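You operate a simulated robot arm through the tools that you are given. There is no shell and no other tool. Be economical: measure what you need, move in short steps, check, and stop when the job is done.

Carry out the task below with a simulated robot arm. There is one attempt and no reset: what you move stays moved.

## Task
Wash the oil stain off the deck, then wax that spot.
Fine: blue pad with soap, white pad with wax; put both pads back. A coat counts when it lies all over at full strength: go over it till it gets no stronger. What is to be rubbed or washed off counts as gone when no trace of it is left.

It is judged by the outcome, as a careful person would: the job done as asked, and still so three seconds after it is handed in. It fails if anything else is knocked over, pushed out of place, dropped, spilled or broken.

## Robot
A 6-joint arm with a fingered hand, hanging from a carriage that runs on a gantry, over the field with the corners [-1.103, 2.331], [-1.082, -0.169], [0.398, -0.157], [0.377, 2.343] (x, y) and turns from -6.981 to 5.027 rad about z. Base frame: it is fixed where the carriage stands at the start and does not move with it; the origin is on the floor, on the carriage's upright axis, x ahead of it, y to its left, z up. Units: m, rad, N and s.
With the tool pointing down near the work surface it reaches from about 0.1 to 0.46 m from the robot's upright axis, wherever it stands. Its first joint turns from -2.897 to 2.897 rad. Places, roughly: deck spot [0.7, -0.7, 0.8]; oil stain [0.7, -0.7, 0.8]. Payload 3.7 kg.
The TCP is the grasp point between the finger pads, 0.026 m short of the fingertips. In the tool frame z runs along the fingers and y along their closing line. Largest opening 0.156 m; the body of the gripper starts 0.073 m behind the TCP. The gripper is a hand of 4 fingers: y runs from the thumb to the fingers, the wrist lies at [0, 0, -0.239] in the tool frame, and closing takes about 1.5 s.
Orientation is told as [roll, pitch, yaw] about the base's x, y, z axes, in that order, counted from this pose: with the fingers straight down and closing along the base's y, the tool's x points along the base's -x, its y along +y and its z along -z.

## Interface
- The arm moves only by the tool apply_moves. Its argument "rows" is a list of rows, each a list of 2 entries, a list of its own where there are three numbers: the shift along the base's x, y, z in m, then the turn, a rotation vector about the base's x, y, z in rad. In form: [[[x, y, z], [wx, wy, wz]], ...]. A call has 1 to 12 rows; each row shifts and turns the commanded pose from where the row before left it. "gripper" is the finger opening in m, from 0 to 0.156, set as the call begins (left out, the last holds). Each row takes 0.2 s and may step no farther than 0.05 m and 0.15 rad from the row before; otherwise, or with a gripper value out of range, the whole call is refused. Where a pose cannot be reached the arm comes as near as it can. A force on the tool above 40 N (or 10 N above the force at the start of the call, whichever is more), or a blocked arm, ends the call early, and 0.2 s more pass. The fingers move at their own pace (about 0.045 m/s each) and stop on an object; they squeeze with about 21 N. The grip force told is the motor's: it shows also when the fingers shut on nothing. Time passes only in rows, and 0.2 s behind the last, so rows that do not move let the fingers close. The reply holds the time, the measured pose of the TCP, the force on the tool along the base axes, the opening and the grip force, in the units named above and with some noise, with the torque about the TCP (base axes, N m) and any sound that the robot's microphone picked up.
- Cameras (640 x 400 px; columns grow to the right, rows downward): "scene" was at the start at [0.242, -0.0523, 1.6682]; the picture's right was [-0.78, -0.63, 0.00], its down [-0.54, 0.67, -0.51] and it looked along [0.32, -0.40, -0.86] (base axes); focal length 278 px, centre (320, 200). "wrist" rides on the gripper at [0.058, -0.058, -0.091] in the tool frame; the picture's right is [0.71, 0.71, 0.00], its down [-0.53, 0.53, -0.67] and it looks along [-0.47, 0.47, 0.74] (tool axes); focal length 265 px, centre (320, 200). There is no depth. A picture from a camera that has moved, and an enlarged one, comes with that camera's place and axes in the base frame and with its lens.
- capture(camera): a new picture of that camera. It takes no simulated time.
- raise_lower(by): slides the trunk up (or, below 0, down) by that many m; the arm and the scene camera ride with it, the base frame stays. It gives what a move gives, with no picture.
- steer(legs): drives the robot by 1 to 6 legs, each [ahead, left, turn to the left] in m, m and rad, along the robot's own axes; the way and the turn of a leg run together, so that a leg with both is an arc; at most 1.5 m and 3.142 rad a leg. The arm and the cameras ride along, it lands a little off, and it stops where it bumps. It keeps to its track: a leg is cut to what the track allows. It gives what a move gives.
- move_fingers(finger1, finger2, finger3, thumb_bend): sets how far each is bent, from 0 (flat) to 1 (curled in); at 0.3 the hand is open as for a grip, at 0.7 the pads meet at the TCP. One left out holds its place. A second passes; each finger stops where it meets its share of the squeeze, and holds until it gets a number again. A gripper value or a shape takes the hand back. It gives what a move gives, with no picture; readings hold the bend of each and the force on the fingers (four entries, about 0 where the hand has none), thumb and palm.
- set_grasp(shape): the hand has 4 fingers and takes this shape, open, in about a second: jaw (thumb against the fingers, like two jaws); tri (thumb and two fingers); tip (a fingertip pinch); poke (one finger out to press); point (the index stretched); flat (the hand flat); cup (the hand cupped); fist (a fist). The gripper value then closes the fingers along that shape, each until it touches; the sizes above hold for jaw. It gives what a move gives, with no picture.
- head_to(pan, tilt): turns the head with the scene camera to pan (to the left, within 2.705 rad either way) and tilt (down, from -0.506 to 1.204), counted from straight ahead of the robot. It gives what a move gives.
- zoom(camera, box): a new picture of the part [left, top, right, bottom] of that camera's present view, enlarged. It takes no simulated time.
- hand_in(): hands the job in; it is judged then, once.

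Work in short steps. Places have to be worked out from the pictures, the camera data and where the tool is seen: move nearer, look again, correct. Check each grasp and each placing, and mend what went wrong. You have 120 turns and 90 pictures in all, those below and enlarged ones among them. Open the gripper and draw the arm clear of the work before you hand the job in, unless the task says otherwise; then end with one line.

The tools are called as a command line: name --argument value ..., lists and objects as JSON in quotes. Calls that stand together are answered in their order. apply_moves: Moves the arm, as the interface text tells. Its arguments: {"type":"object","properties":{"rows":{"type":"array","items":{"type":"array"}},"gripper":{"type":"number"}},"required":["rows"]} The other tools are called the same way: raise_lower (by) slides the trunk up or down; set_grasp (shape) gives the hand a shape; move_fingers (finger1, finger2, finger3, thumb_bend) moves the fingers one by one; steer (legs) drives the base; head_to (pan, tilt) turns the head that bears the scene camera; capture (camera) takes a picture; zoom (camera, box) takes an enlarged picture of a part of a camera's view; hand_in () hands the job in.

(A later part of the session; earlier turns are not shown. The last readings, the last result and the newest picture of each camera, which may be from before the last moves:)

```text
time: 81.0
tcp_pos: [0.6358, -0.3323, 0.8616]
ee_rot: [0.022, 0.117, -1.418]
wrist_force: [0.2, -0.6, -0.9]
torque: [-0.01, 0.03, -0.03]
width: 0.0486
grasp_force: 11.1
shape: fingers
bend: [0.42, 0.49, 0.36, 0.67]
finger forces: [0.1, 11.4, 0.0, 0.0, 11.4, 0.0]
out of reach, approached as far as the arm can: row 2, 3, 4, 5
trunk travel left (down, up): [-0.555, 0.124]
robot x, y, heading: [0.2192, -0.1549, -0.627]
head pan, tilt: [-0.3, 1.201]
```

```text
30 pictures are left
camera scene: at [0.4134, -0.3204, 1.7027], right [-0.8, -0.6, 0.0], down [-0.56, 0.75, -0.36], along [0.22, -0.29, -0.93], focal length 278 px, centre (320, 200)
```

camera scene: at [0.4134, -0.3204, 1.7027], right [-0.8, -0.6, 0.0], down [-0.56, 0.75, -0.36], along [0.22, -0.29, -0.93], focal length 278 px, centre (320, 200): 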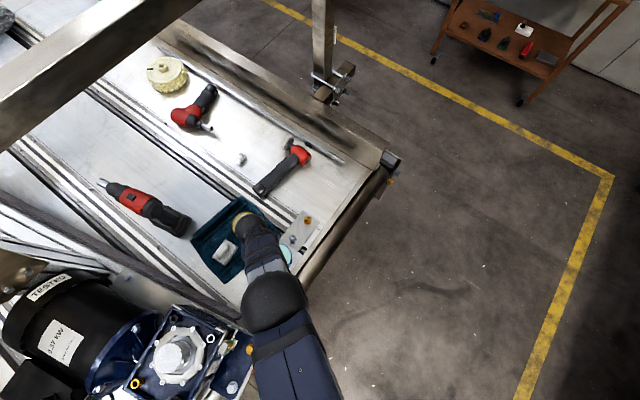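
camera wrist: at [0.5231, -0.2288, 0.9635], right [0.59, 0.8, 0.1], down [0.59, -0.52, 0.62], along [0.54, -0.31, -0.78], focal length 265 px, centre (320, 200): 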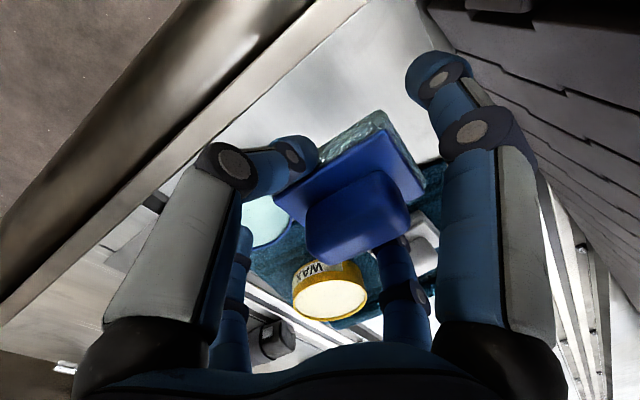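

The elbow is near straight, where larger steps stall; small steps worked before. I use small steps upward and inward.

apply_moves --rows '[[[-0.005, 0.003, 0.005], [0, 0, 0]], [[-0.005, 0.003, 0.005], [0, 0, 0]], [[-0.006, 0.004, 0.004], [0, 0, 0]], [[-0.008, 0.006, 0.003], [0, 0, 0]], [[-0.008, 0.008, 0], [0, 0, 0]], [[-0.008, 0.01, 0], [0, 0, 0]], [[-0.006, 0.01, 0], [0, 0, 0]], [[0, 0, 0], [0, 0, 0]]]'

```text
time: 82.8
tcp_pos: [0.6005, -0.2912, 0.867]
ee_rot: [0.023, 0.117, -1.417]
wrist_force: [-0.1, 0.8, -0.5]
torque: [0.0, 0.02, -0.01]
width: 0.049
grasp_force: 10.8
shape: fingers
bend: [0.42, 0.49, 0.36, 0.67]
finger forces: [0.0, 11.4, 0.0, 0.1, 11.3, 0.0]
out of reach, approached as far as the arm can: row 1, 2, 3
trunk travel left (down, up): [-0.555, 0.124]
robot x, y, heading: [0.2147, -0.1575, -0.625]
head pan, tilt: [-0.3, 1.201]
```

Free now. I continue to the pad's place in small steps, then down.

apply_moves --rows '[[[-0.004, 0.012, -0.005], [0, 0, 0]], [[-0.004, 0.012, -0.005], [0, 0, 0]], [[-0.002, 0.012, -0.01], [0, 0, 0]], [[0, 0.008, -0.012], [0, 0, 0]], [[0, 0, -0.012], [0, 0, 0]], [[0, 0, -0.012], [0, 0, 0]], [[0, 0, 0], [0, 0, 0]]]'

capture --camera "wrist"

```text
time: 84.3
tcp_pos: [0.6008, -0.2504, 0.8177]
ee_rot: [0.034, 0.108, -1.415]
wrist_force: [-1.6, 2.8, 13.8]
torque: [-1.1, -0.1, -0.05]
width: 0.0487
grasp_force: 18.7
shape: fingers
bend: [0.42, 0.49, 0.35, 0.67]
finger forces: [0.1, 11.3, 15.0, 0.0, 11.4, 0.0]
trunk travel left (down, up): [-0.555, 0.124]
robot x, y, heading: [0.2235, -0.158, -0.629]
head pan, tilt: [-0.3, 1.201]
stopped in row 7: the force on the tool passed its limit at 46 N (the readings are from after the stop); the commanded pose is now the measured one
```

```text
29 pictures are left
camera wrist: at [0.5322, -0.2127, 0.9126], right [0.59, 0.8, 0.1], down [0.59, -0.51, 0.62], along [0.55, -0.31, -0.77], focal length 265 px, centre (320, 200)
```

wrist: 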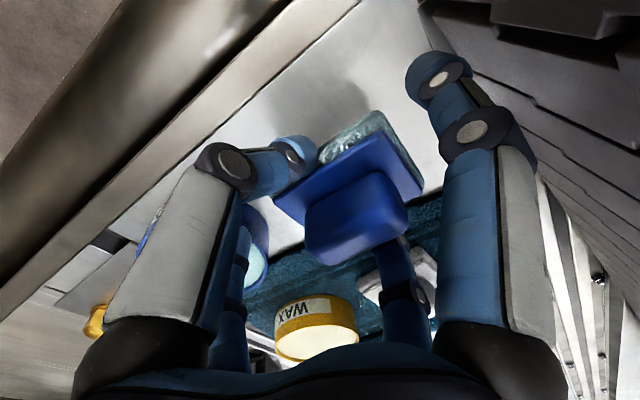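

Finger 3 came down on the soap tub's rim. I lift, curl that finger in a bit, and correct the position before lowering again.

apply_moves --rows '[[[0, 0.002, 0.012], [0, 0, 0]], [[-0.005, 0.003, 0.01], [0, 0, 0]], [[0, 0, 0], [0, 0, 0]]]'

move_fingers --finger3 0.5 --finger1 0.46

capture --camera "wrist"

```text
time: 85.1
tcp_pos: [0.5916, -0.2452, 0.8383]
ee_rot: [0.031, 0.11, -1.418]
wrist_force: [-0.3, 0.0, -1.4]
torque: [0.0, 0.03, 0.02]
width: 0.0489
grasp_force: 11.8
shape: fingers
bend: [0.42, 0.49, 0.36, 0.67]
finger forces: [0.0, 11.4, 0.0, 0.1, 11.3, 0.0]
trunk travel left (down, up): [-0.555, 0.124]
robot x, y, heading: [0.2167, -0.1526, -0.631]
head pan, tilt: [-0.3, 1.201]
```

```text
time: 86.1
tcp_pos: [0.591, -0.2447, 0.8372]
ee_rot: [0.03, 0.112, -1.417]
wrist_force: [-0.2, -0.8, -0.4]
torque: [0.02, -0.01, 0.01]
width: 0.0419
grasp_force: 12.0
shape: fingers
bend: [0.46, 0.49, 0.5, 0.67]
finger forces: [0.0, 11.4, 0.0, 0.0, 11.3, 0.0]
trunk travel left (down, up): [-0.555, 0.124]
robot x, y, heading: [0.2185, -0.1585, -0.629]
head pan, tilt: [-0.3, 1.201]
```

```text
28 pictures are left
camera wrist: at [0.5248, -0.2074, 0.932], right [0.59, 0.8, 0.1], down [0.59, -0.51, 0.62], along [0.55, -0.31, -0.78], focal length 265 px, centre (320, 200)
```

wrist: 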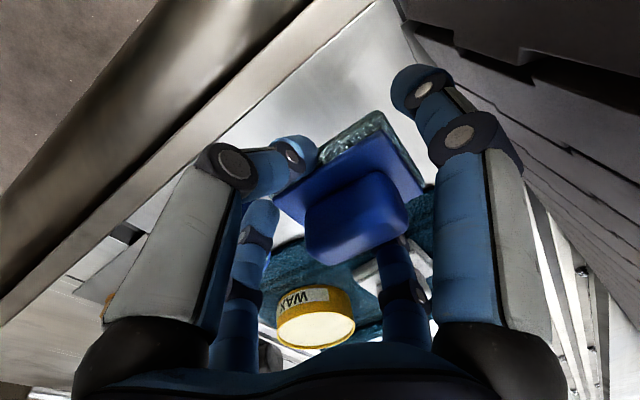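

Finger 3 is clear of the pad and tub now. I lower the pad onto the deck.

apply_moves --rows '[[[-0.003, 0.002, -0.012], [0, 0, 0]], [[-0.002, 0.002, -0.012], [0, 0, 0]], [[0, 0, -0.01], [0, 0, 0]], [[0, 0, -0.008], [0, 0, 0]], [[0, 0, -0.005], [0, 0, 0]]]'

```text
time: 87.3
tcp_pos: [0.5876, -0.2416, 0.7917]
ee_rot: [0.031, 0.111, -1.414]
wrist_force: [0.7, -0.6, -0.3]
torque: [0.02, 0.03, -0.01]
width: 0.0419
grasp_force: 11.7
shape: fingers
bend: [0.46, 0.49, 0.5, 0.67]
finger forces: [0.0, 11.2, 0.0, 0.1, 11.3, 0.0]
trunk travel left (down, up): [-0.555, 0.124]
robot x, y, heading: [0.2176, -0.1583, -0.631]
head pan, tilt: [-0.3, 1.201]
```

apply_moves --rows '[[[0, 0, -0.003], [0, 0, 0]], [[0, 0, -0.003], [0, 0, 0]], [[0, 0, 0], [0, 0, 0]]]'

capture --camera "wrist"

```text
time: 88.1
tcp_pos: [0.5922, -0.2449, 0.7867]
ee_rot: [0.037, 0.106, -1.418]
wrist_force: [-1.9, -4.8, 34.6]
torque: [-1.69, -0.11, -0.11]
width: 0.0418
grasp_force: 28.9
shape: fingers
bend: [0.46, 0.49, 0.48, 0.67]
finger forces: [0.0, 11.2, 35.0, 0.1, 11.3, 0.0]
trunk travel left (down, up): [-0.555, 0.124]
robot x, y, heading: [0.2191, -0.1606, -0.631]
head pan, tilt: [-0.3, 1.201]
```

```text
27 pictures are left
camera wrist: at [0.5239, -0.206, 0.8824], right [0.59, 0.8, 0.1], down [0.59, -0.51, 0.63], along [0.55, -0.31, -0.77], focal length 265 px, centre (320, 200)
```

wrist: 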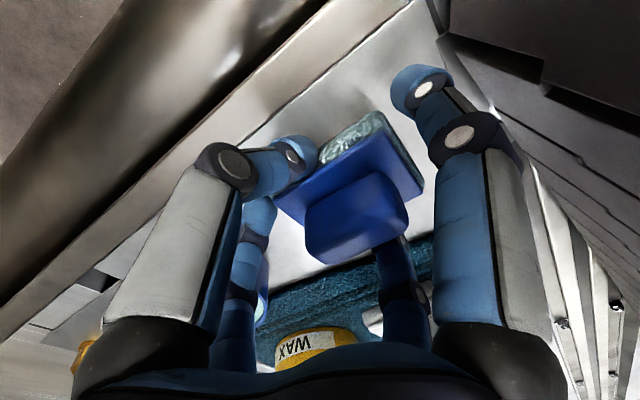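

Finger 3's tip rests on the deck, and the pad is at deck height. I open thumb and finger 2 to release it.

move_fingers --finger2 0.4 --thumb_bend 0.5

apply_moves --rows '[[[0, 0, 0.012], [0, 0, 0]], [[0, 0, 0.015], [0, 0, 0]], [[0, -0.01, 0.015], [0, 0, 0]], [[0, -0.015, 0.02], [0, 0, 0]], [[0, 0, 0], [0, 0, 0]]]'

capture --camera "wrist"

```text
time: 89.1
tcp_pos: [0.5917, -0.2441, 0.7869]
ee_rot: [0.035, 0.109, -1.417]
wrist_force: [-1.0, -6.7, 37.8]
torque: [-1.91, -0.1, -0.1]
width: 0.0571
grasp_force: 18.6
shape: fingers
bend: [0.46, 0.4, 0.47, 0.5]
finger forces: [0.0, 0.0, 37.7, 0.1, 0.0, 0.0]
trunk travel left (down, up): [-0.555, 0.124]
robot x, y, heading: [0.2133, -0.1574, -0.632]
head pan, tilt: [-0.3, 1.201]
```

```text
time: 90.3
tcp_pos: [0.5872, -0.2658, 0.8487]
ee_rot: [0.032, 0.11, -1.418]
wrist_force: [0.1, -0.2, 0.2]
torque: [0.02, -0.01, 0.01]
width: 0.057
grasp_force: 0.1
shape: fingers
bend: [0.46, 0.4, 0.5, 0.5]
finger forces: [0.0, 0.0, 0.0, 0.0, 0.0, 0.1]
trunk travel left (down, up): [-0.555, 0.124]
robot x, y, heading: [0.2192, -0.159, -0.628]
head pan, tilt: [-0.3, 1.201]
```

```text
26 pictures are left
camera wrist: at [0.5199, -0.2276, 0.9433], right [0.59, 0.8, 0.1], down [0.59, -0.51, 0.62], along [0.55, -0.31, -0.78], focal length 265 px, centre (320, 200)
```

wrist: 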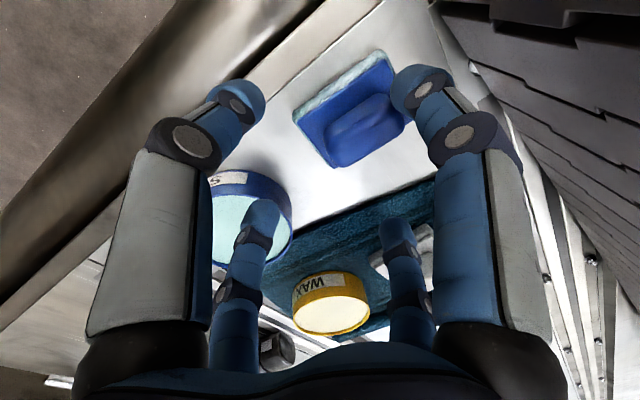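

The blue pad lies flat at about (0.606,-0.231), its original place. I go up, make the hand upright, set the fingers, and drive to the corner for the white pad.

apply_moves --rows '[[[0, -0.01, 0.02], [0, 0, 0]], [[0.005, -0.005, 0.02], [-0.055, 0, 0]], [[0.005, 0, 0.02], [-0.055, 0.03, 0]], [[0, 0, 0], [0, 0, 0]]]'

steer --legs '[[0.121, 0.09, 0]]'

move_fingers --finger1 0.4 --finger2 0.5 --finger3 0.42 --thumb_bend 0.5

capture --camera "wrist"

capture --camera "scene"

```text
time: 91.3
tcp_pos: [0.6004, -0.281, 0.9087]
ee_rot: [-0.015, 0.007, -1.419]
wrist_force: [-0.3, 0.2, -0.1]
torque: [0.0, 0.01, 0.02]
width: 0.0569
grasp_force: 0.0
shape: fingers
bend: [0.46, 0.4, 0.5, 0.5]
finger forces: [0.0, 0.0, 0.0, 0.1, 0.1, 0.0]
trunk travel left (down, up): [-0.555, 0.124]
robot x, y, heading: [0.2152, -0.1533, -0.632]
head pan, tilt: [-0.3, 1.201]
```

```text
time: 92.6
tcp_pos: [0.742, -0.2807, 0.9087]
ee_rot: [-0.016, 0.008, -1.422]
wrist_force: [0.9, 0.1, 0.4]
torque: [0.02, 0.01, -0.02]
width: 0.057
grasp_force: 0.1
shape: fingers
bend: [0.46, 0.4, 0.5, 0.5]
finger forces: [0.0, 0.0, 0.0, 0.0, 0.1, 0.0]
trunk travel left (down, up): [-0.555, 0.124]
robot x, y, heading: [0.3641, -0.1544, -0.636]
head pan, tilt: [-0.3, 1.201]
```

```text
time: 93.6
tcp_pos: [0.7438, -0.2798, 0.9068]
ee_rot: [-0.016, 0.007, -1.423]
wrist_force: [-0.2, -0.7, 0.0]
torque: [-0.01, 0.03, -0.02]
width: 0.0658
grasp_force: 0.1
shape: fingers
bend: [0.4, 0.5, 0.42, 0.5]
finger forces: [0.1, 0.1, 0.1, 0.1, 0.1, 0.1]
trunk travel left (down, up): [-0.555, 0.124]
robot x, y, heading: [0.3652, -0.1583, -0.633]
head pan, tilt: [-0.3, 1.201]
```

```text
25 pictures are left
camera wrist: at [0.6789, -0.2325, 0.9997], right [0.59, 0.8, -0.01], down [0.61, -0.45, 0.66], along [0.52, -0.39, -0.76], focal length 265 px, centre (320, 200)
```

wrist: 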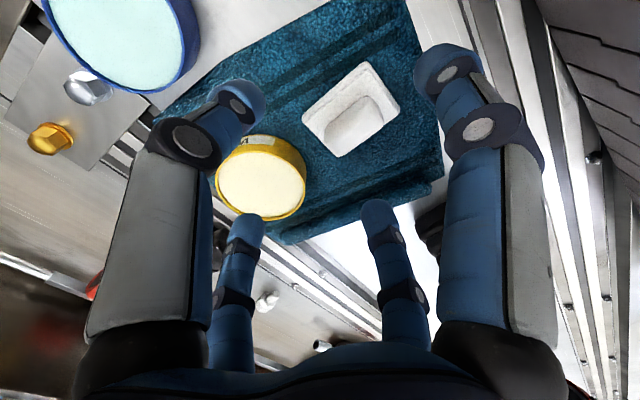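

```text
24 pictures are left
camera scene: at [0.5577, -0.3192, 1.7028], right [-0.8, -0.59, 0.0], down [-0.55, 0.75, -0.36], along [0.22, -0.29, -0.93], focal length 278 px, centre (320, 200)
```

scene: 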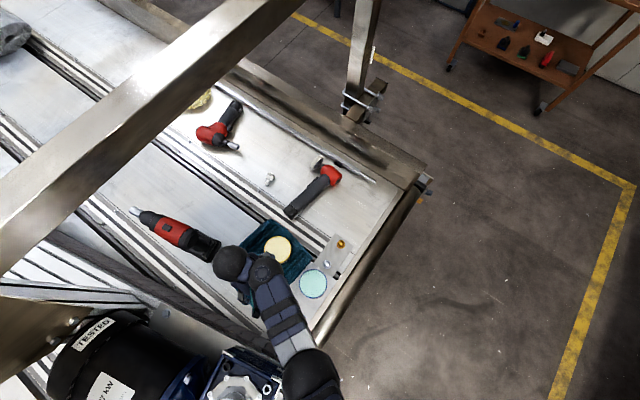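

The white pad's handle is near (0.769,-0.264), wax at (0.77,-0.372), and the arm is in the good fold. I align above the pad and descend part-way.

apply_moves --rows '[[[0.013, 0.008, -0.01], [0, -0.015, -0.07]], [[0.012, 0.008, -0.02], [0, 0, -0.07]], [[0, 0, -0.02], [0, 0, 0]], [[0, 0, -0.02], [0, 0, 0]], [[0, 0, 0], [0, 0, 0]]]'

capture --camera "wrist"

```text
time: 94.8
tcp_pos: [0.7692, -0.2667, 0.8373]
ee_rot: [0.001, 0.005, -1.561]
wrist_force: [0.0, -0.1, -0.2]
torque: [0.03, -0.02, 0.04]
width: 0.0663
grasp_force: 0.1
shape: fingers
bend: [0.4, 0.5, 0.42, 0.5]
finger forces: [0.0, 0.0, 0.1, 0.0, 0.1, 0.0]
trunk travel left (down, up): [-0.555, 0.124]
robot x, y, heading: [0.3631, -0.1569, -0.639]
head pan, tilt: [-0.3, 1.201]
```

```text
23 pictures are left
camera wrist: at [0.7121, -0.2094, 0.9289], right [0.7, 0.71, 0.0], down [0.53, -0.52, 0.67], along [0.48, -0.46, -0.75], focal length 265 px, centre (320, 200)
```

wrist: 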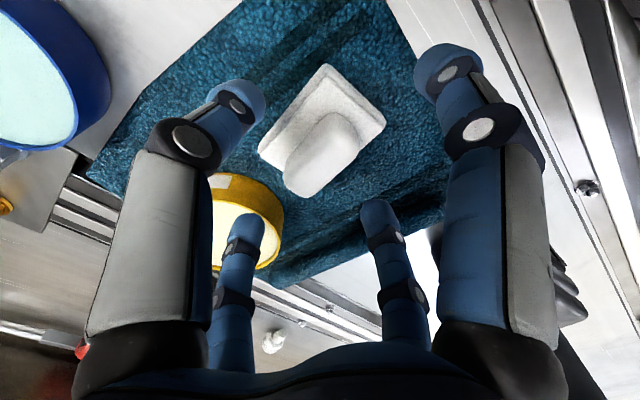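

The handle is at about (0.775,-0.267). I curl finger 3 slightly to clear the wax tin, and descend to grip height.

move_fingers --finger3 0.45 --finger2 0.48

apply_moves --rows '[[[0.005, 0.003, -0.01], [0, 0, 0]], [[0, 0, -0.012], [0, 0, 0]], [[0, 0, -0.01], [0, 0, 0]], [[0, 0, -0.006], [0, 0, 0]], [[0, 0, 0], [0, 0, 0]]]'

capture --camera "wrist"

```text
time: 95.8
tcp_pos: [0.7698, -0.2671, 0.8377]
ee_rot: [-0.001, 0.006, -1.562]
wrist_force: [-0.7, 0.2, -0.4]
torque: [0.0, 0.03, 0.01]
width: 0.0659
grasp_force: 0.2
shape: fingers
bend: [0.4, 0.48, 0.45, 0.5]
finger forces: [0.0, 0.0, 0.0, 0.1, 0.1, 0.1]
trunk travel left (down, up): [-0.555, 0.124]
robot x, y, heading: [0.362, -0.1586, -0.633]
head pan, tilt: [-0.3, 1.201]
```

```text
time: 97.0
tcp_pos: [0.7665, -0.2604, 0.8067]
ee_rot: [-0.002, 0.005, -1.562]
wrist_force: [0.1, -1.1, 0.4]
torque: [0.03, -0.02, 0.0]
width: 0.066
grasp_force: 0.1
shape: fingers
bend: [0.4, 0.48, 0.45, 0.5]
finger forces: [0.0, 0.0, 0.1, 0.0, 0.1, 0.0]
out of reach, approached as far as the arm can: row 3
trunk travel left (down, up): [-0.555, 0.124]
robot x, y, heading: [0.3635, -0.1565, -0.633]
head pan, tilt: [-0.3, 1.201]
```

```text
22 pictures are left
camera wrist: at [0.7075, -0.2043, 0.8979], right [0.7, 0.71, 0.0], down [0.53, -0.53, 0.66], along [0.48, -0.46, -0.75], focal length 265 px, centre (320, 200)
```

wrist: 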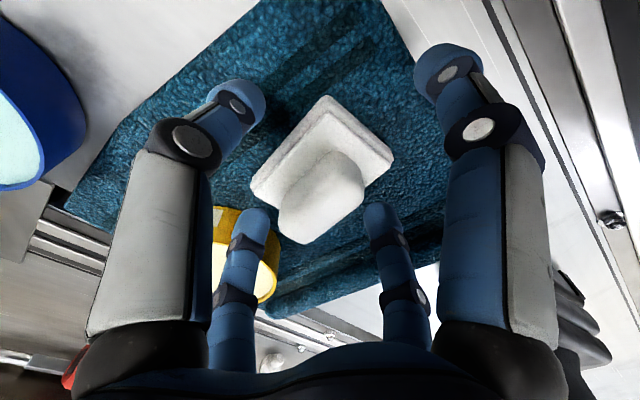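

Reach limit again: trunk is too high for this radius. I go up with the arm, and down with the trunk.

apply_moves --rows '[[[0, 0, 0.02], [0, 0, 0]], [[0.004, -0.003, 0.02], [0, 0, 0]], [[0.004, -0.003, 0.01], [0, 0, 0]], [[0, 0, 0], [0, 0, 0]]]'

raise_lower --by -0.05

```text
time: 98.0
tcp_pos: [0.776, -0.2665, 0.8548]
ee_rot: [-0.002, 0.005, -1.56]
wrist_force: [-0.6, 0.6, -0.9]
torque: [0.01, 0.0, -0.01]
width: 0.0659
grasp_force: 0.1
shape: fingers
bend: [0.4, 0.48, 0.45, 0.5]
finger forces: [0.0, 0.1, 0.0, 0.1, 0.0, 0.0]
trunk travel left (down, up): [-0.555, 0.124]
robot x, y, heading: [0.3674, -0.1577, -0.63]
head pan, tilt: [-0.3, 1.201]
```

```text
time: 99.0
tcp_pos: [0.7769, -0.2676, 0.8038]
ee_rot: [-0.003, 0.005, -1.563]
wrist_force: [0.4, 0.9, -0.1]
torque: [-0.03, 0.01, -0.03]
width: 0.0663
grasp_force: 0.0
shape: fingers
bend: [0.4, 0.48, 0.45, 0.5]
finger forces: [0.0, 0.0, 0.0, 0.0, 0.0, 0.0]
trunk travel left (down, up): [-0.505, 0.174]
robot x, y, heading: [0.3611, -0.1577, -0.635]
head pan, tilt: [-0.3, 1.201]
```

Good, at z 0.804 centred on the handle. I lower 6 mm and pinch.

apply_moves --rows '[[[0, 0, -0.006], [0, 0, 0]], [[0, 0, 0], [0, 0, 0]]]'

move_fingers --finger2 0.75 --thumb_bend 0.75

raise_lower --by 0.06

capture --camera "wrist"

```text
time: 99.5
tcp_pos: [0.7755, -0.2674, 0.7988]
ee_rot: [-0.001, 0.005, -1.561]
wrist_force: [0.4, -0.2, 0.1]
torque: [0.02, -0.01, 0.01]
width: 0.0661
grasp_force: 0.2
shape: fingers
bend: [0.4, 0.48, 0.45, 0.5]
finger forces: [0.0, 0.0, 0.0, 0.1, 0.1, 0.0]
trunk travel left (down, up): [-0.505, 0.174]
robot x, y, heading: [0.363, -0.1573, -0.634]
head pan, tilt: [-0.3, 1.201]
```

```text
time: 100.5
tcp_pos: [0.776, -0.2673, 0.7978]
ee_rot: [-0.003, 0.008, -1.561]
wrist_force: [-3.8, 0.6, 5.5]
torque: [-0.02, -0.11, -0.03]
width: 0.0536
grasp_force: 12.8
shape: fingers
bend: [0.4, 0.5, 0.45, 0.66]
finger forces: [0.0, 10.4, 0.0, 0.0, 14.7, 0.0]
trunk travel left (down, up): [-0.505, 0.174]
robot x, y, heading: [0.3587, -0.1593, -0.637]
head pan, tilt: [-0.3, 1.201]
```

```text
time: 101.5
tcp_pos: [0.7757, -0.2676, 0.8583]
ee_rot: [-0.002, 0.004, -1.563]
wrist_force: [-0.8, -0.2, -1.5]
torque: [0.02, -0.02, -0.03]
width: 0.0529
grasp_force: 12.1
shape: fingers
bend: [0.4, 0.49, 0.45, 0.68]
finger forces: [0.0, 12.1, 0.0, 0.0, 11.9, 0.0]
trunk travel left (down, up): [-0.565, 0.114]
robot x, y, heading: [0.3645, -0.1567, -0.632]
head pan, tilt: [-0.3, 1.201]
```

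```text
21 pictures are left
camera wrist: at [0.7176, -0.2098, 0.9499], right [0.7, 0.71, 0.0], down [0.53, -0.53, 0.66], along [0.48, -0.46, -0.75], focal length 265 px, centre (320, 200)
```

wrist: 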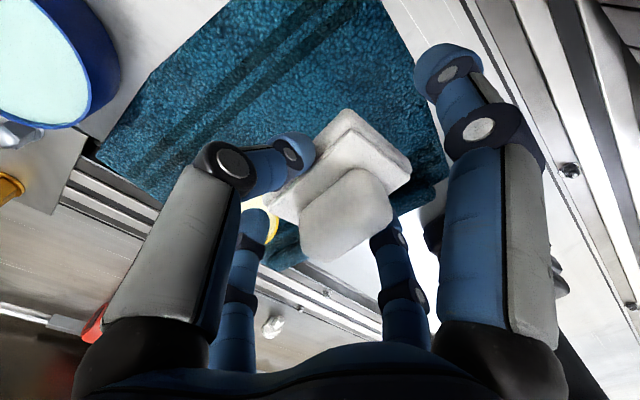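

The white pad is held, its centre about +0.026 m in x from the TCP. I carry it over the wax at (0.772,-0.373) and look.

apply_moves --rows '[[[-0.008, -0.028, 0.02], [0, 0, 0]], [[-0.008, -0.028, 0.02], [0, 0, 0]], [[-0.008, -0.028, 0.01], [0, 0, 0]], [[-0.004, -0.018, 0.01], [0, 0, 0]], [[0, 0, 0], [0, 0, 0]]]'

raise_lower --by -0.06

capture --camera "wrist"

```text
time: 102.8
tcp_pos: [0.7494, -0.3692, 0.9196]
ee_rot: [-0.001, 0.005, -1.562]
wrist_force: [-0.2, 0.5, -0.4]
torque: [0.01, 0.01, 0.0]
width: 0.0529
grasp_force: 11.7
shape: fingers
bend: [0.4, 0.49, 0.45, 0.68]
finger forces: [0.0, 11.9, 0.1, 0.0, 11.8, 0.0]
trunk travel left (down, up): [-0.565, 0.114]
robot x, y, heading: [0.3648, -0.1562, -0.636]
head pan, tilt: [-0.3, 1.201]
```

```text
time: 103.8
tcp_pos: [0.7497, -0.37, 0.8588]
ee_rot: [-0.001, 0.005, -1.561]
wrist_force: [-0.2, -0.3, 0.3]
torque: [0.0, 0.04, -0.02]
width: 0.053
grasp_force: 11.8
shape: fingers
bend: [0.4, 0.49, 0.45, 0.68]
finger forces: [0.0, 11.9, 0.0, 0.0, 11.8, 0.0]
trunk travel left (down, up): [-0.505, 0.174]
robot x, y, heading: [0.3681, -0.1573, -0.634]
head pan, tilt: [-0.3, 1.201]
```

```text
20 pictures are left
camera wrist: at [0.6917, -0.3127, 0.9492], right [0.7, 0.71, 0.0], down [0.53, -0.53, 0.66], along [0.48, -0.46, -0.75], focal length 265 px, centre (320, 200)
```

wrist: 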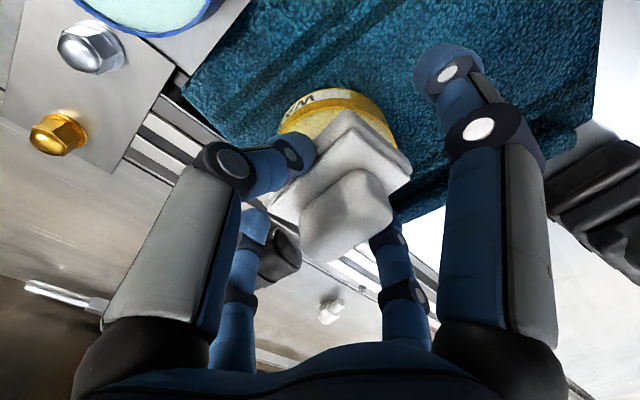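

The tin's centre now measures about (0.764,-0.366). I correct by about 1 cm, then lower with force checks.

apply_moves --rows '[[[-0.009, 0.006, -0.01], [0, 0, 0]], [[0, 0, -0.01], [0, 0, 0]], [[0, 0, -0.006], [0, 0, 0]], [[0, 0, -0.005], [0, 0, 0]], [[0, 0, 0], [0, 0, 0]]]'

```text
time: 105.0
tcp_pos: [0.7428, -0.3644, 0.8283]
ee_rot: [0.0, 0.005, -1.563]
wrist_force: [-3.5, 1.2, 10.5]
torque: [0.02, -0.37, -0.03]
width: 0.0532
grasp_force: 13.2
shape: fingers
bend: [0.4, 0.49, 0.45, 0.68]
finger forces: [0.1, 10.8, 0.0, 0.0, 15.2, 0.1]
trunk travel left (down, up): [-0.505, 0.174]
robot x, y, heading: [0.3651, -0.1573, -0.63]
head pan, tilt: [-0.3, 1.201]
```

Contact with the wax at 10 N. I lift slightly, press once more, and lift off to look at the pad.

apply_moves --rows '[[[0.003, 0, 0.006], [0, 0, 0]], [[0, 0, -0.007], [0, 0, 0]], [[0, 0, 0], [0, 0, 0]], [[0, 0, 0.015], [0, 0, 0]], [[0, 0, 0.03], [0, 0, 0]], [[0, 0, 0.04], [0, 0, 0]], [[0, 0, 0], [0, 0, 0]]]'

capture --camera "wrist"

```text
time: 106.5
tcp_pos: [0.7452, -0.364, 0.9113]
ee_rot: [-0.003, 0.005, -1.563]
wrist_force: [0.3, -0.7, 0.1]
torque: [0.01, 0.04, -0.03]
width: 0.0527
grasp_force: 11.3
shape: fingers
bend: [0.4, 0.49, 0.45, 0.68]
finger forces: [0.1, 11.6, 0.0, 0.0, 11.5, 0.0]
trunk travel left (down, up): [-0.505, 0.174]
robot x, y, heading: [0.3663, -0.1549, -0.63]
head pan, tilt: [-0.3, 1.201]
```

```text
19 pictures are left
camera wrist: at [0.6866, -0.3073, 1.0018], right [0.7, 0.71, 0.0], down [0.53, -0.53, 0.67], along [0.47, -0.47, -0.75], focal length 265 px, centre (320, 200)
```

wrist: 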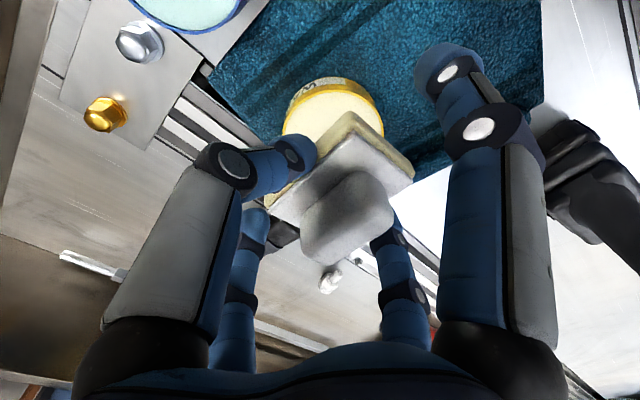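

The pad's face is waxed. I drive the last 2 cm to the corner and extend toward the spot.

steer --legs '[[0.017, 0.012, 0]]'

apply_moves --rows '[[[-0.0175, -0.036, 0.008], [0, 0, 0]], [[-0.0175, -0.036, 0.008], [0, 0, 0]], [[-0.0175, -0.036, 0.008], [0, 0, 0]], [[-0.0175, -0.036, 0.008], [0, 0, 0]], [[-0.0175, -0.036, 0.008], [0, 0, 0]], [[-0.0175, -0.036, 0.008], [0, 0, 0]], [[-0.0175, -0.036, 0.008], [0, 0, 0]], [[-0.0175, -0.036, 0.008], [0, 0, 0]], [[0, 0, 0], [0, 0, 0]]]'

```text
time: 107.3
tcp_pos: [0.7643, -0.3634, 0.9093]
ee_rot: [-0.002, 0.005, -1.563]
wrist_force: [0.5, 0.1, -0.5]
torque: [-0.01, 0.0, 0.01]
width: 0.0528
grasp_force: 11.2
shape: fingers
bend: [0.4, 0.49, 0.45, 0.68]
finger forces: [0.1, 11.6, 0.1, 0.0, 11.5, 0.1]
trunk travel left (down, up): [-0.505, 0.174]
robot x, y, heading: [0.3883, -0.1598, -0.636]
head pan, tilt: [-0.3, 1.201]
```

```text
time: 109.3
tcp_pos: [0.6259, -0.655, 0.9716]
ee_rot: [-0.002, 0.006, -1.563]
wrist_force: [0.1, -0.7, -0.6]
torque: [0.02, 0.04, -0.01]
width: 0.053
grasp_force: 11.5
shape: fingers
bend: [0.4, 0.49, 0.45, 0.68]
finger forces: [0.1, 11.3, 0.0, 0.1, 11.2, 0.1]
out of reach, approached as far as the arm can: row 2
trunk travel left (down, up): [-0.505, 0.174]
robot x, y, heading: [0.3846, -0.1547, -0.639]
head pan, tilt: [-0.3, 1.201]
```

Over the spot at z 0.97. I raise the arm 6 cm relative to the trunk (for more reach), then lower the trunk to just above contact.

apply_moves --rows '[[[0, 0, 0.012], [0, 0, 0]], [[0, 0, 0.012], [0, 0, 0]], [[0, 0, 0.015], [0, 0, 0]], [[0, 0, 0.015], [0, 0, 0]], [[0, 0, 0], [0, 0, 0]]]'

raise_lower --by -0.215

capture --camera "wrist"

```text
time: 110.5
tcp_pos: [0.6265, -0.6536, 1.0246]
ee_rot: [-0.002, 0.006, -1.562]
wrist_force: [0.9, -1.0, -0.1]
torque: [0.03, 0.0, 0.01]
width: 0.053
grasp_force: 11.3
shape: fingers
bend: [0.4, 0.49, 0.45, 0.68]
finger forces: [0.0, 11.3, 0.1, 0.2, 11.2, 0.1]
trunk travel left (down, up): [-0.505, 0.174]
robot x, y, heading: [0.3827, -0.1553, -0.635]
head pan, tilt: [-0.3, 1.201]
```

```text
time: 112.8
tcp_pos: [0.6269, -0.6537, 0.8085]
ee_rot: [-0.002, 0.006, -1.561]
wrist_force: [0.8, 0.6, -0.8]
torque: [0.0, 0.05, 0.04]
width: 0.0526
grasp_force: 10.6
shape: fingers
bend: [0.4, 0.49, 0.45, 0.68]
finger forces: [0.0, 11.3, 0.0, 0.1, 11.2, 0.0]
trunk travel left (down, up): [-0.29, 0.389]
robot x, y, heading: [0.3843, -0.1562, -0.635]
head pan, tilt: [-0.3, 1.201]
```

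```text
18 pictures are left
camera wrist: at [0.5677, -0.5965, 0.9004], right [0.7, 0.71, 0.0], down [0.53, -0.53, 0.66], along [0.48, -0.46, -0.75], focal length 265 px, centre (320, 200)
```

wrist: 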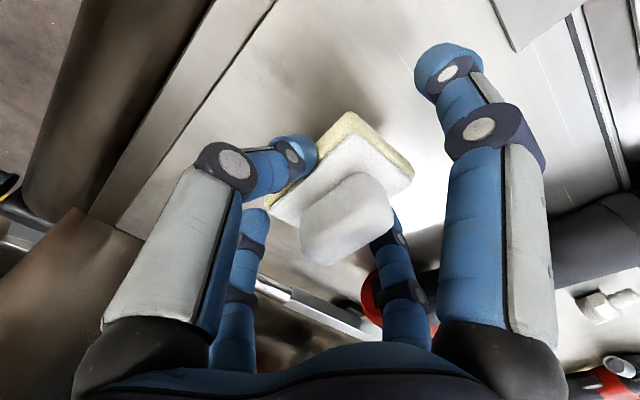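

I lower to contact and check the force.

apply_moves --rows '[[[0, 0, -0.01], [0, 0, 0]], [[0, 0, -0.008], [0, 0, 0]], [[0, 0, -0.005], [0, 0, 0]], [[0, 0, -0.002], [0, 0, 0]]]'

```text
time: 113.8
tcp_pos: [0.626, -0.6559, 0.7855]
ee_rot: [-0.001, 0.004, -1.563]
wrist_force: [-3.6, 2.2, 12.5]
torque: [0.02, -0.46, 0.03]
width: 0.0531
grasp_force: 13.0
shape: fingers
bend: [0.4, 0.49, 0.45, 0.68]
finger forces: [0.0, 11.5, 0.0, 0.0, 14.6, 0.0]
trunk travel left (down, up): [-0.29, 0.389]
robot x, y, heading: [0.3857, -0.1589, -0.633]
head pan, tilt: [-0.3, 1.201]
```

12 N contact. I spread wax with serpentine strokes over the former stain and its margins.

apply_moves --rows '[[[0.018, 0.025, 0], [0, 0, 0]], [[0, -0.03, 0], [0, 0, 0]], [[0, -0.03, 0], [0, 0, 0]], [[-0.014, 0, 0], [0, 0, 0]], [[0, 0.03, 0], [0, 0, 0]], [[0, 0.03, 0], [0, 0, 0]], [[-0.014, 0, 0], [0, 0, 0]], [[0, -0.03, 0], [0, 0, 0]], [[0, -0.03, 0], [0, 0, 0]], [[-0.014, 0, 0], [0, 0, 0]], [[0, 0.03, 0], [0, 0, 0]], [[0, 0.03, 0], [0, 0, 0]]]'

apply_moves --rows '[[[0, -0.03, 0], [0, 0, 0]], [[0, -0.03, 0], [0, 0, 0]], [[0.014, 0, 0], [0, 0, 0]], [[0, 0.03, 0], [0, 0, 0]], [[0, 0.03, 0], [0, 0, 0]], [[0.014, 0, 0], [0, 0, 0]], [[0, -0.03, 0], [0, 0, 0]], [[0, -0.03, 0], [0, 0, 0]], [[0.014, 0, 0], [0, 0, 0]], [[0, 0.03, 0], [0, 0, 0]], [[0, 0.03, 0], [0, 0, 0]]]'

capture --camera "wrist"

```text
time: 116.4
tcp_pos: [0.5977, -0.6101, 0.788]
ee_rot: [-0.003, 0.007, -1.56]
wrist_force: [0.5, 0.1, -0.8]
torque: [-0.03, -0.01, 0.01]
width: 0.0523
grasp_force: 11.0
shape: fingers
bend: [0.4, 0.48, 0.45, 0.67]
finger forces: [0.0, 11.3, 0.0, 0.1, 11.3, 0.0]
out of reach, approached as far as the arm can: row 3
trunk travel left (down, up): [-0.29, 0.389]
robot x, y, heading: [0.3885, -0.1561, -0.635]
head pan, tilt: [-0.3, 1.201]
```

```text
time: 118.8
tcp_pos: [0.6384, -0.61, 0.787]
ee_rot: [-0.002, 0.008, -1.563]
wrist_force: [-0.2, -0.2, 1.3]
torque: [0.03, -0.07, -0.03]
width: 0.0525
grasp_force: 11.6
shape: fingers
bend: [0.4, 0.48, 0.45, 0.67]
finger forces: [0.0, 11.3, 0.1, 0.0, 11.3, 0.0]
trunk travel left (down, up): [-0.29, 0.389]
robot x, y, heading: [0.3816, -0.1565, -0.63]
head pan, tilt: [-0.3, 1.201]
```

```text
17 pictures are left
camera wrist: at [0.5807, -0.5524, 0.8781], right [0.7, 0.71, 0.0], down [0.53, -0.53, 0.66], along [0.48, -0.46, -0.75], focal length 265 px, centre (320, 200)
```

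wrist: 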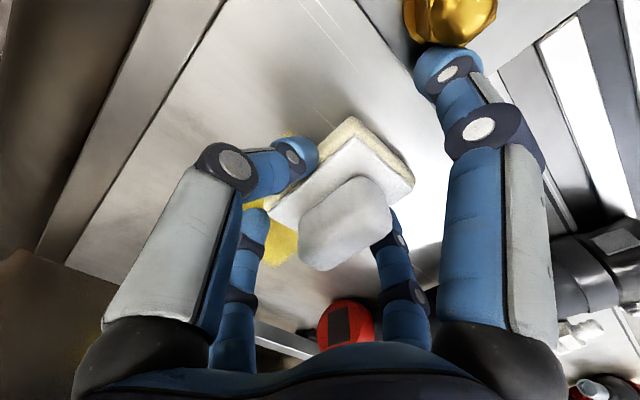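

A yellow wax coat appears, but the later passes lost pressure (≈0 N) and drifted +y. I press again 4 mm lower and shift back.

apply_moves --rows '[[[0, -0.02, -0.004], [0, 0, 0]], [[0, -0.025, 0], [0, 0, 0]], [[-0.003, -0.025, 0], [0, 0, 0]], [[-0.012, 0, 0], [0, 0, 0]], [[0, 0.025, 0], [0, 0, 0]], [[0, 0.025, 0], [0, 0, 0]], [[-0.012, 0, 0], [0, 0, 0]], [[0, -0.025, 0], [0, 0, 0]], [[0, -0.025, 0], [0, 0, 0]], [[-0.013, 0, 0], [0, 0, 0]], [[0, 0.025, 0], [0, 0, 0]], [[0, 0.025, 0], [0, 0, 0]]]'

capture --camera "wrist"

```text
time: 121.4
tcp_pos: [0.596, -0.6262, 0.7845]
ee_rot: [-0.002, 0.003, -1.563]
wrist_force: [0.4, -2.0, 7.3]
torque: [-0.07, -0.4, -0.1]
width: 0.0526
grasp_force: 11.3
shape: fingers
bend: [0.4, 0.48, 0.45, 0.67]
finger forces: [0.0, 11.3, 0.0, 0.1, 11.2, 0.0]
out of reach, approached as far as the arm can: row 3
trunk travel left (down, up): [-0.29, 0.389]
robot x, y, heading: [0.3836, -0.1544, -0.635]
head pan, tilt: [-0.3, 1.201]
```

```text
16 pictures are left
camera wrist: at [0.5375, -0.5693, 0.8763], right [0.7, 0.71, 0.0], down [0.53, -0.52, 0.67], along [0.48, -0.47, -0.75], focal length 265 px, centre (320, 200)
```

wrist: 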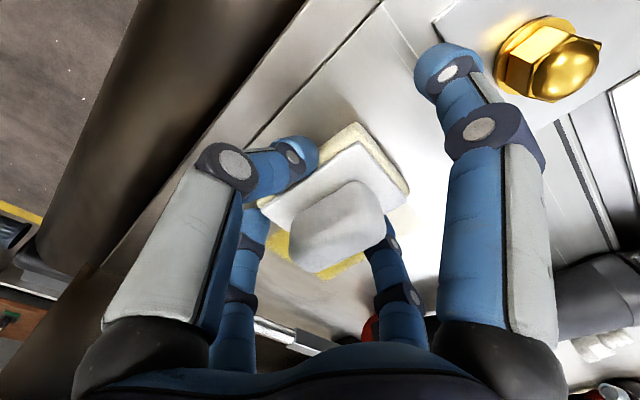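

I lift off via the trunk and retrace to the wax tin side, to view the coat.

raise_lower --by 0.215

apply_moves --rows '[[[0.01, 0.01, -0.005], [0, 0, 0]], [[0.015, 0.015, -0.01], [0, 0, 0]], [[0.02, 0.03, -0.01], [0, 0, 0]], [[0.02, 0.036, -0.01], [0, 0, 0]], [[0.02, 0.036, -0.01], [0, 0, 0]], [[0.02, 0.036, -0.01], [0, 0, 0]], [[0.02, 0.036, -0.01], [0, 0, 0]], [[0.02, 0.036, -0.01], [0, 0, 0]], [[0.01, 0.02, -0.01], [0, 0, 0]], [[0, 0, 0], [0, 0, 0]]]'

zoom --camera "scene" --box '[325, 170, 405, 250]'

```text
time: 123.7
tcp_pos: [0.5955, -0.6247, 0.9988]
ee_rot: [-0.002, 0.005, -1.563]
wrist_force: [-0.4, 0.4, -0.4]
torque: [0.03, 0.01, 0.03]
width: 0.0528
grasp_force: 11.7
shape: fingers
bend: [0.4, 0.48, 0.45, 0.67]
finger forces: [0.0, 11.7, 0.0, 0.0, 11.7, 0.0]
trunk travel left (down, up): [-0.505, 0.174]
robot x, y, heading: [0.3818, -0.1551, -0.633]
head pan, tilt: [-0.3, 1.201]
```

```text
time: 125.9
tcp_pos: [0.7545, -0.3704, 0.9158]
ee_rot: [-0.001, 0.005, -1.564]
wrist_force: [-0.4, 0.8, -0.2]
torque: [-0.04, 0.03, 0.0]
width: 0.0528
grasp_force: 11.3
shape: fingers
bend: [0.4, 0.48, 0.45, 0.67]
finger forces: [0.1, 11.3, 0.1, 0.0, 11.3, 0.0]
trunk travel left (down, up): [-0.505, 0.174]
robot x, y, heading: [0.3816, -0.1563, -0.632]
head pan, tilt: [-0.3, 1.201]
```

```text
5.00 times, centred on (365, 210) of scene
camera zoom: at [0.5786, -0.3194, 1.6527], right [-0.8, -0.59, 0.0], down [-0.55, 0.75, -0.36], along [0.22, -0.29, -0.93], focal length 1389 px, centre (95, 150)
```

zoom: 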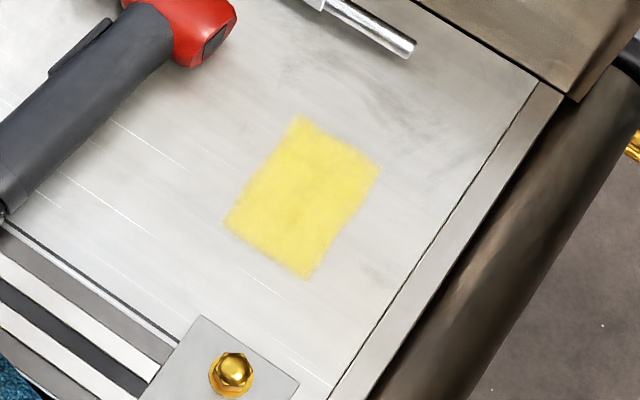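

The coat is a neat rectangle centred on the spot. I enlarge it to judge evenness.

zoom --camera "scene" --box '[346, 200, 368, 222]'

```text
16.00 times, centred on (357, 211) of scene
camera zoom: at [0.5786, -0.3194, 1.6527], right [-0.8, -0.59, 0.0], down [-0.55, 0.75, -0.36], along [0.22, -0.29, -0.93], focal length 4445 px, centre (-272, 24)
```

zoom: 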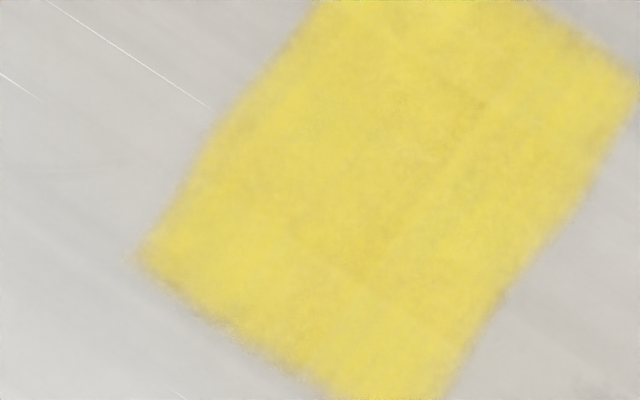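

Nearly even, with faint variations. I reload wax and go over it again with steady pressure to bring it to full strength.

apply_moves --rows '[[[-0.01, 0.006, -0.03], [0, 0, 0]], [[0, 0, -0.03], [0, 0, 0]], [[0, 0, -0.015], [0, 0, 0]], [[0, 0, -0.009], [0, 0, 0]], [[0, 0, -0.004], [0, 0, 0]], [[0, 0, 0], [0, 0, 0]]]'

```text
time: 127.3
tcp_pos: [0.7431, -0.3662, 0.8242]
ee_rot: [-0.003, 0.005, -1.562]
wrist_force: [-0.4, -0.2, 0.0]
torque: [0.0, 0.03, 0.0]
width: 0.0523
grasp_force: 10.8
shape: fingers
bend: [0.4, 0.48, 0.45, 0.67]
finger forces: [0.0, 11.2, 0.0, 0.0, 11.2, 0.0]
trunk travel left (down, up): [-0.505, 0.174]
robot x, y, heading: [0.385, -0.1566, -0.636]
head pan, tilt: [-0.3, 1.201]
```

apply_moves --rows '[[[0, 0, -0.004], [0, 0, 0]], [[0, 0, -0.003], [0, 0, 0]], [[0, 0, 0], [0, 0, 0]]]'

capture --camera "wrist"

```text
time: 128.1
tcp_pos: [0.7463, -0.3671, 0.8205]
ee_rot: [0.008, -0.001, -1.562]
wrist_force: [-6.2, 1.1, 20.3]
torque: [0.05, -0.48, 0.03]
width: 0.053
grasp_force: 16.5
shape: fingers
bend: [0.4, 0.48, 0.45, 0.67]
finger forces: [0.0, 15.3, 0.1, 0.0, 16.9, 0.0]
trunk travel left (down, up): [-0.505, 0.174]
robot x, y, heading: [0.3823, -0.1565, -0.632]
head pan, tilt: [-0.3, 1.201]
stopped in row 3: the force on the tool passed its limit at 41 N (the readings are from after the stop); the commanded pose is now the measured one
```

```text
13 pictures are left
camera wrist: at [0.6864, -0.3098, 0.9122], right [0.7, 0.71, 0.01], down [0.53, -0.52, 0.67], along [0.48, -0.47, -0.74], focal length 265 px, centre (320, 200)
```

wrist: 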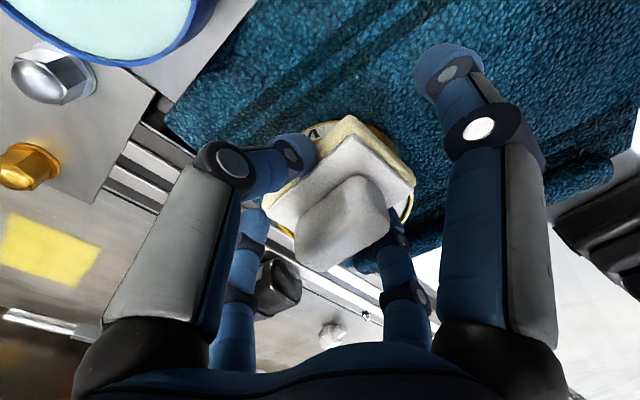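

Wax reloaded, the tin stays put. I lift and extend to the spot again by the same path.

apply_moves --rows '[[[0, 0, 0.015], [0, 0, 0]], [[0, 0, 0.035], [0, 0, 0]], [[0, 0, 0.04], [0, 0, 0]], [[-0.014, -0.036, 0.008], [0, 0, 0]], [[-0.015, -0.036, 0.008], [0, 0, 0]], [[-0.015, -0.036, 0.008], [0, 0, 0]], [[-0.015, -0.036, 0.008], [0, 0, 0]], [[-0.015, -0.036, 0.008], [0, 0, 0]], [[-0.015, -0.036, 0.008], [0, 0, 0]], [[-0.015, -0.036, 0.008], [0, 0, 0]], [[-0.015, -0.036, 0.008], [0, 0, 0]], [[0, 0, 0], [0, 0, 0]]]'

apply_moves --rows '[[[0, 0, 0.012], [0, 0, 0]], [[0, 0, 0.012], [0, 0, 0]], [[0, 0, 0.015], [0, 0, 0]], [[0, 0, 0.015], [0, 0, 0]], [[0, 0, 0.015], [0, 0, 0]], [[0, 0, 0], [0, 0, 0]]]'

```text
time: 130.7
tcp_pos: [0.6327, -0.6562, 0.9635]
ee_rot: [0.005, 0.002, -1.563]
wrist_force: [-1.5, -0.3, -0.7]
torque: [0.02, 0.04, -0.03]
width: 0.0527
grasp_force: 10.7
shape: fingers
bend: [0.4, 0.48, 0.45, 0.67]
finger forces: [0.0, 10.8, 0.1, 0.0, 10.8, 0.0]
out of reach, approached as far as the arm can: row 2, 3
trunk travel left (down, up): [-0.505, 0.174]
robot x, y, heading: [0.3825, -0.1577, -0.633]
head pan, tilt: [-0.3, 1.201]
```

```text
time: 132.1
tcp_pos: [0.6324, -0.6557, 1.0327]
ee_rot: [0.004, 0.002, -1.562]
wrist_force: [0.3, -1.0, -0.1]
torque: [0.0, 0.03, 0.0]
width: 0.0527
grasp_force: 10.7
shape: fingers
bend: [0.4, 0.48, 0.45, 0.67]
finger forces: [0.0, 10.8, 0.0, 0.1, 10.7, 0.1]
trunk travel left (down, up): [-0.505, 0.174]
robot x, y, heading: [0.3836, -0.158, -0.635]
head pan, tilt: [-0.3, 1.201]
```

I lower by the trunk to just above contact, then press down with the arm.

raise_lower --by -0.24

apply_moves --rows '[[[0, 0, -0.005], [0, 0, 0]], [[0, 0, -0.004], [0, 0, 0]], [[0, 0, -0.003], [0, 0, 0]], [[0, 0, -0.002], [0, 0, 0]]]'

```text
time: 134.6
tcp_pos: [0.6313, -0.6564, 0.7931]
ee_rot: [0.003, 0.001, -1.56]
wrist_force: [1.0, 1.0, -0.7]
torque: [0.0, -0.01, -0.01]
width: 0.0529
grasp_force: 10.4
shape: fingers
bend: [0.4, 0.48, 0.45, 0.67]
finger forces: [0.0, 10.8, 0.0, 0.1, 10.7, 0.1]
trunk travel left (down, up): [-0.265, 0.414]
robot x, y, heading: [0.3855, -0.1572, -0.636]
head pan, tilt: [-0.3, 1.201]
```

```text
time: 135.6
tcp_pos: [0.6328, -0.66, 0.7837]
ee_rot: [0.008, -0.006, -1.563]
wrist_force: [-5.6, 6.7, 39.6]
torque: [0.15, -1.72, 0.06]
width: 0.0526
grasp_force: 27.1
shape: fingers
bend: [0.4, 0.48, 0.45, 0.67]
finger forces: [0.0, 39.8, 0.0, 0.0, 15.1, 0.0]
trunk travel left (down, up): [-0.265, 0.414]
robot x, y, heading: [0.3872, -0.1575, -0.633]
head pan, tilt: [-0.3, 1.201]
```

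Pressure is 40 N, too much; I ease 4 mm and stroke.

apply_moves --rows '[[[0, 0, 0.004], [0, 0, 0]], [[0, 0.01, 0], [0, 0, 0]]]'

```text
time: 136.2
tcp_pos: [0.6345, -0.6503, 0.783]
ee_rot: [0.003, 0.0, -1.561]
wrist_force: [-0.7, -4.5, 18.0]
torque: [-0.17, -0.89, -0.11]
width: 0.0525
grasp_force: 16.6
shape: fingers
bend: [0.4, 0.48, 0.45, 0.67]
finger forces: [0.0, 22.0, 0.1, 0.1, 11.7, 0.1]
trunk travel left (down, up): [-0.265, 0.414]
robot x, y, heading: [0.3853, -0.1556, -0.631]
head pan, tilt: [-0.3, 1.201]
```

18 N is fine. Serpentine strokes across the rectangle, down and back.

apply_moves --rows '[[[0, 0.015, 0], [0, 0, 0]], [[0, -0.025, 0], [0, 0, 0]], [[0, -0.02, 0], [0, 0, 0]], [[-0.012, -0.005, 0], [0, 0, 0]], [[0, 0.025, 0], [0, 0, 0]], [[0, 0.025, 0], [0, 0, 0]], [[-0.012, 0, 0], [0, 0, 0]], [[0, -0.025, 0], [0, 0, 0]], [[0, -0.03, 0], [0, 0, 0]], [[-0.014, 0, 0], [0, 0, 0]], [[0, 0.025, 0], [0, 0, 0]], [[0, 0.03, 0], [0, 0, 0]]]'

apply_moves --rows '[[[0, -0.03, 0], [0, 0, 0]], [[0, -0.03, 0], [0, 0, 0]], [[0.014, 0, 0], [0, 0, 0]], [[0, 0.03, 0], [0, 0, 0]], [[0, 0.03, 0], [0, 0, 0]], [[0.012, 0, 0], [0, 0, 0]], [[0, -0.03, 0], [0, 0, 0]], [[0, -0.025, 0], [0, 0, 0]], [[0.012, 0.005, 0], [0, 0, 0]], [[0, 0.025, 0], [0, 0, 0]], [[0, 0.02, 0], [0, 0, 0]]]'

```text
time: 138.8
tcp_pos: [0.5945, -0.6354, 0.7838]
ee_rot: [0.006, -0.001, -1.564]
wrist_force: [0.7, -4.3, 14.3]
torque: [-0.21, -0.79, -0.21]
width: 0.0526
grasp_force: 16.2
shape: fingers
bend: [0.4, 0.47, 0.45, 0.68]
finger forces: [0.0, 21.8, 0.1, 0.0, 10.4, 0.0]
trunk travel left (down, up): [-0.265, 0.414]
robot x, y, heading: [0.3849, -0.155, -0.635]
head pan, tilt: [-0.3, 1.201]
```

```text
time: 141.2
tcp_pos: [0.6322, -0.6375, 0.7846]
ee_rot: [0.005, 0.0, -1.562]
wrist_force: [0.7, -1.3, 6.4]
torque: [-0.02, -0.36, -0.05]
width: 0.0526
grasp_force: 13.1
shape: fingers
bend: [0.4, 0.48, 0.45, 0.67]
finger forces: [0.1, 14.7, 0.0, 0.0, 10.7, 0.0]
trunk travel left (down, up): [-0.265, 0.414]
robot x, y, heading: [0.3873, -0.1537, -0.627]
head pan, tilt: [-0.3, 1.201]
```

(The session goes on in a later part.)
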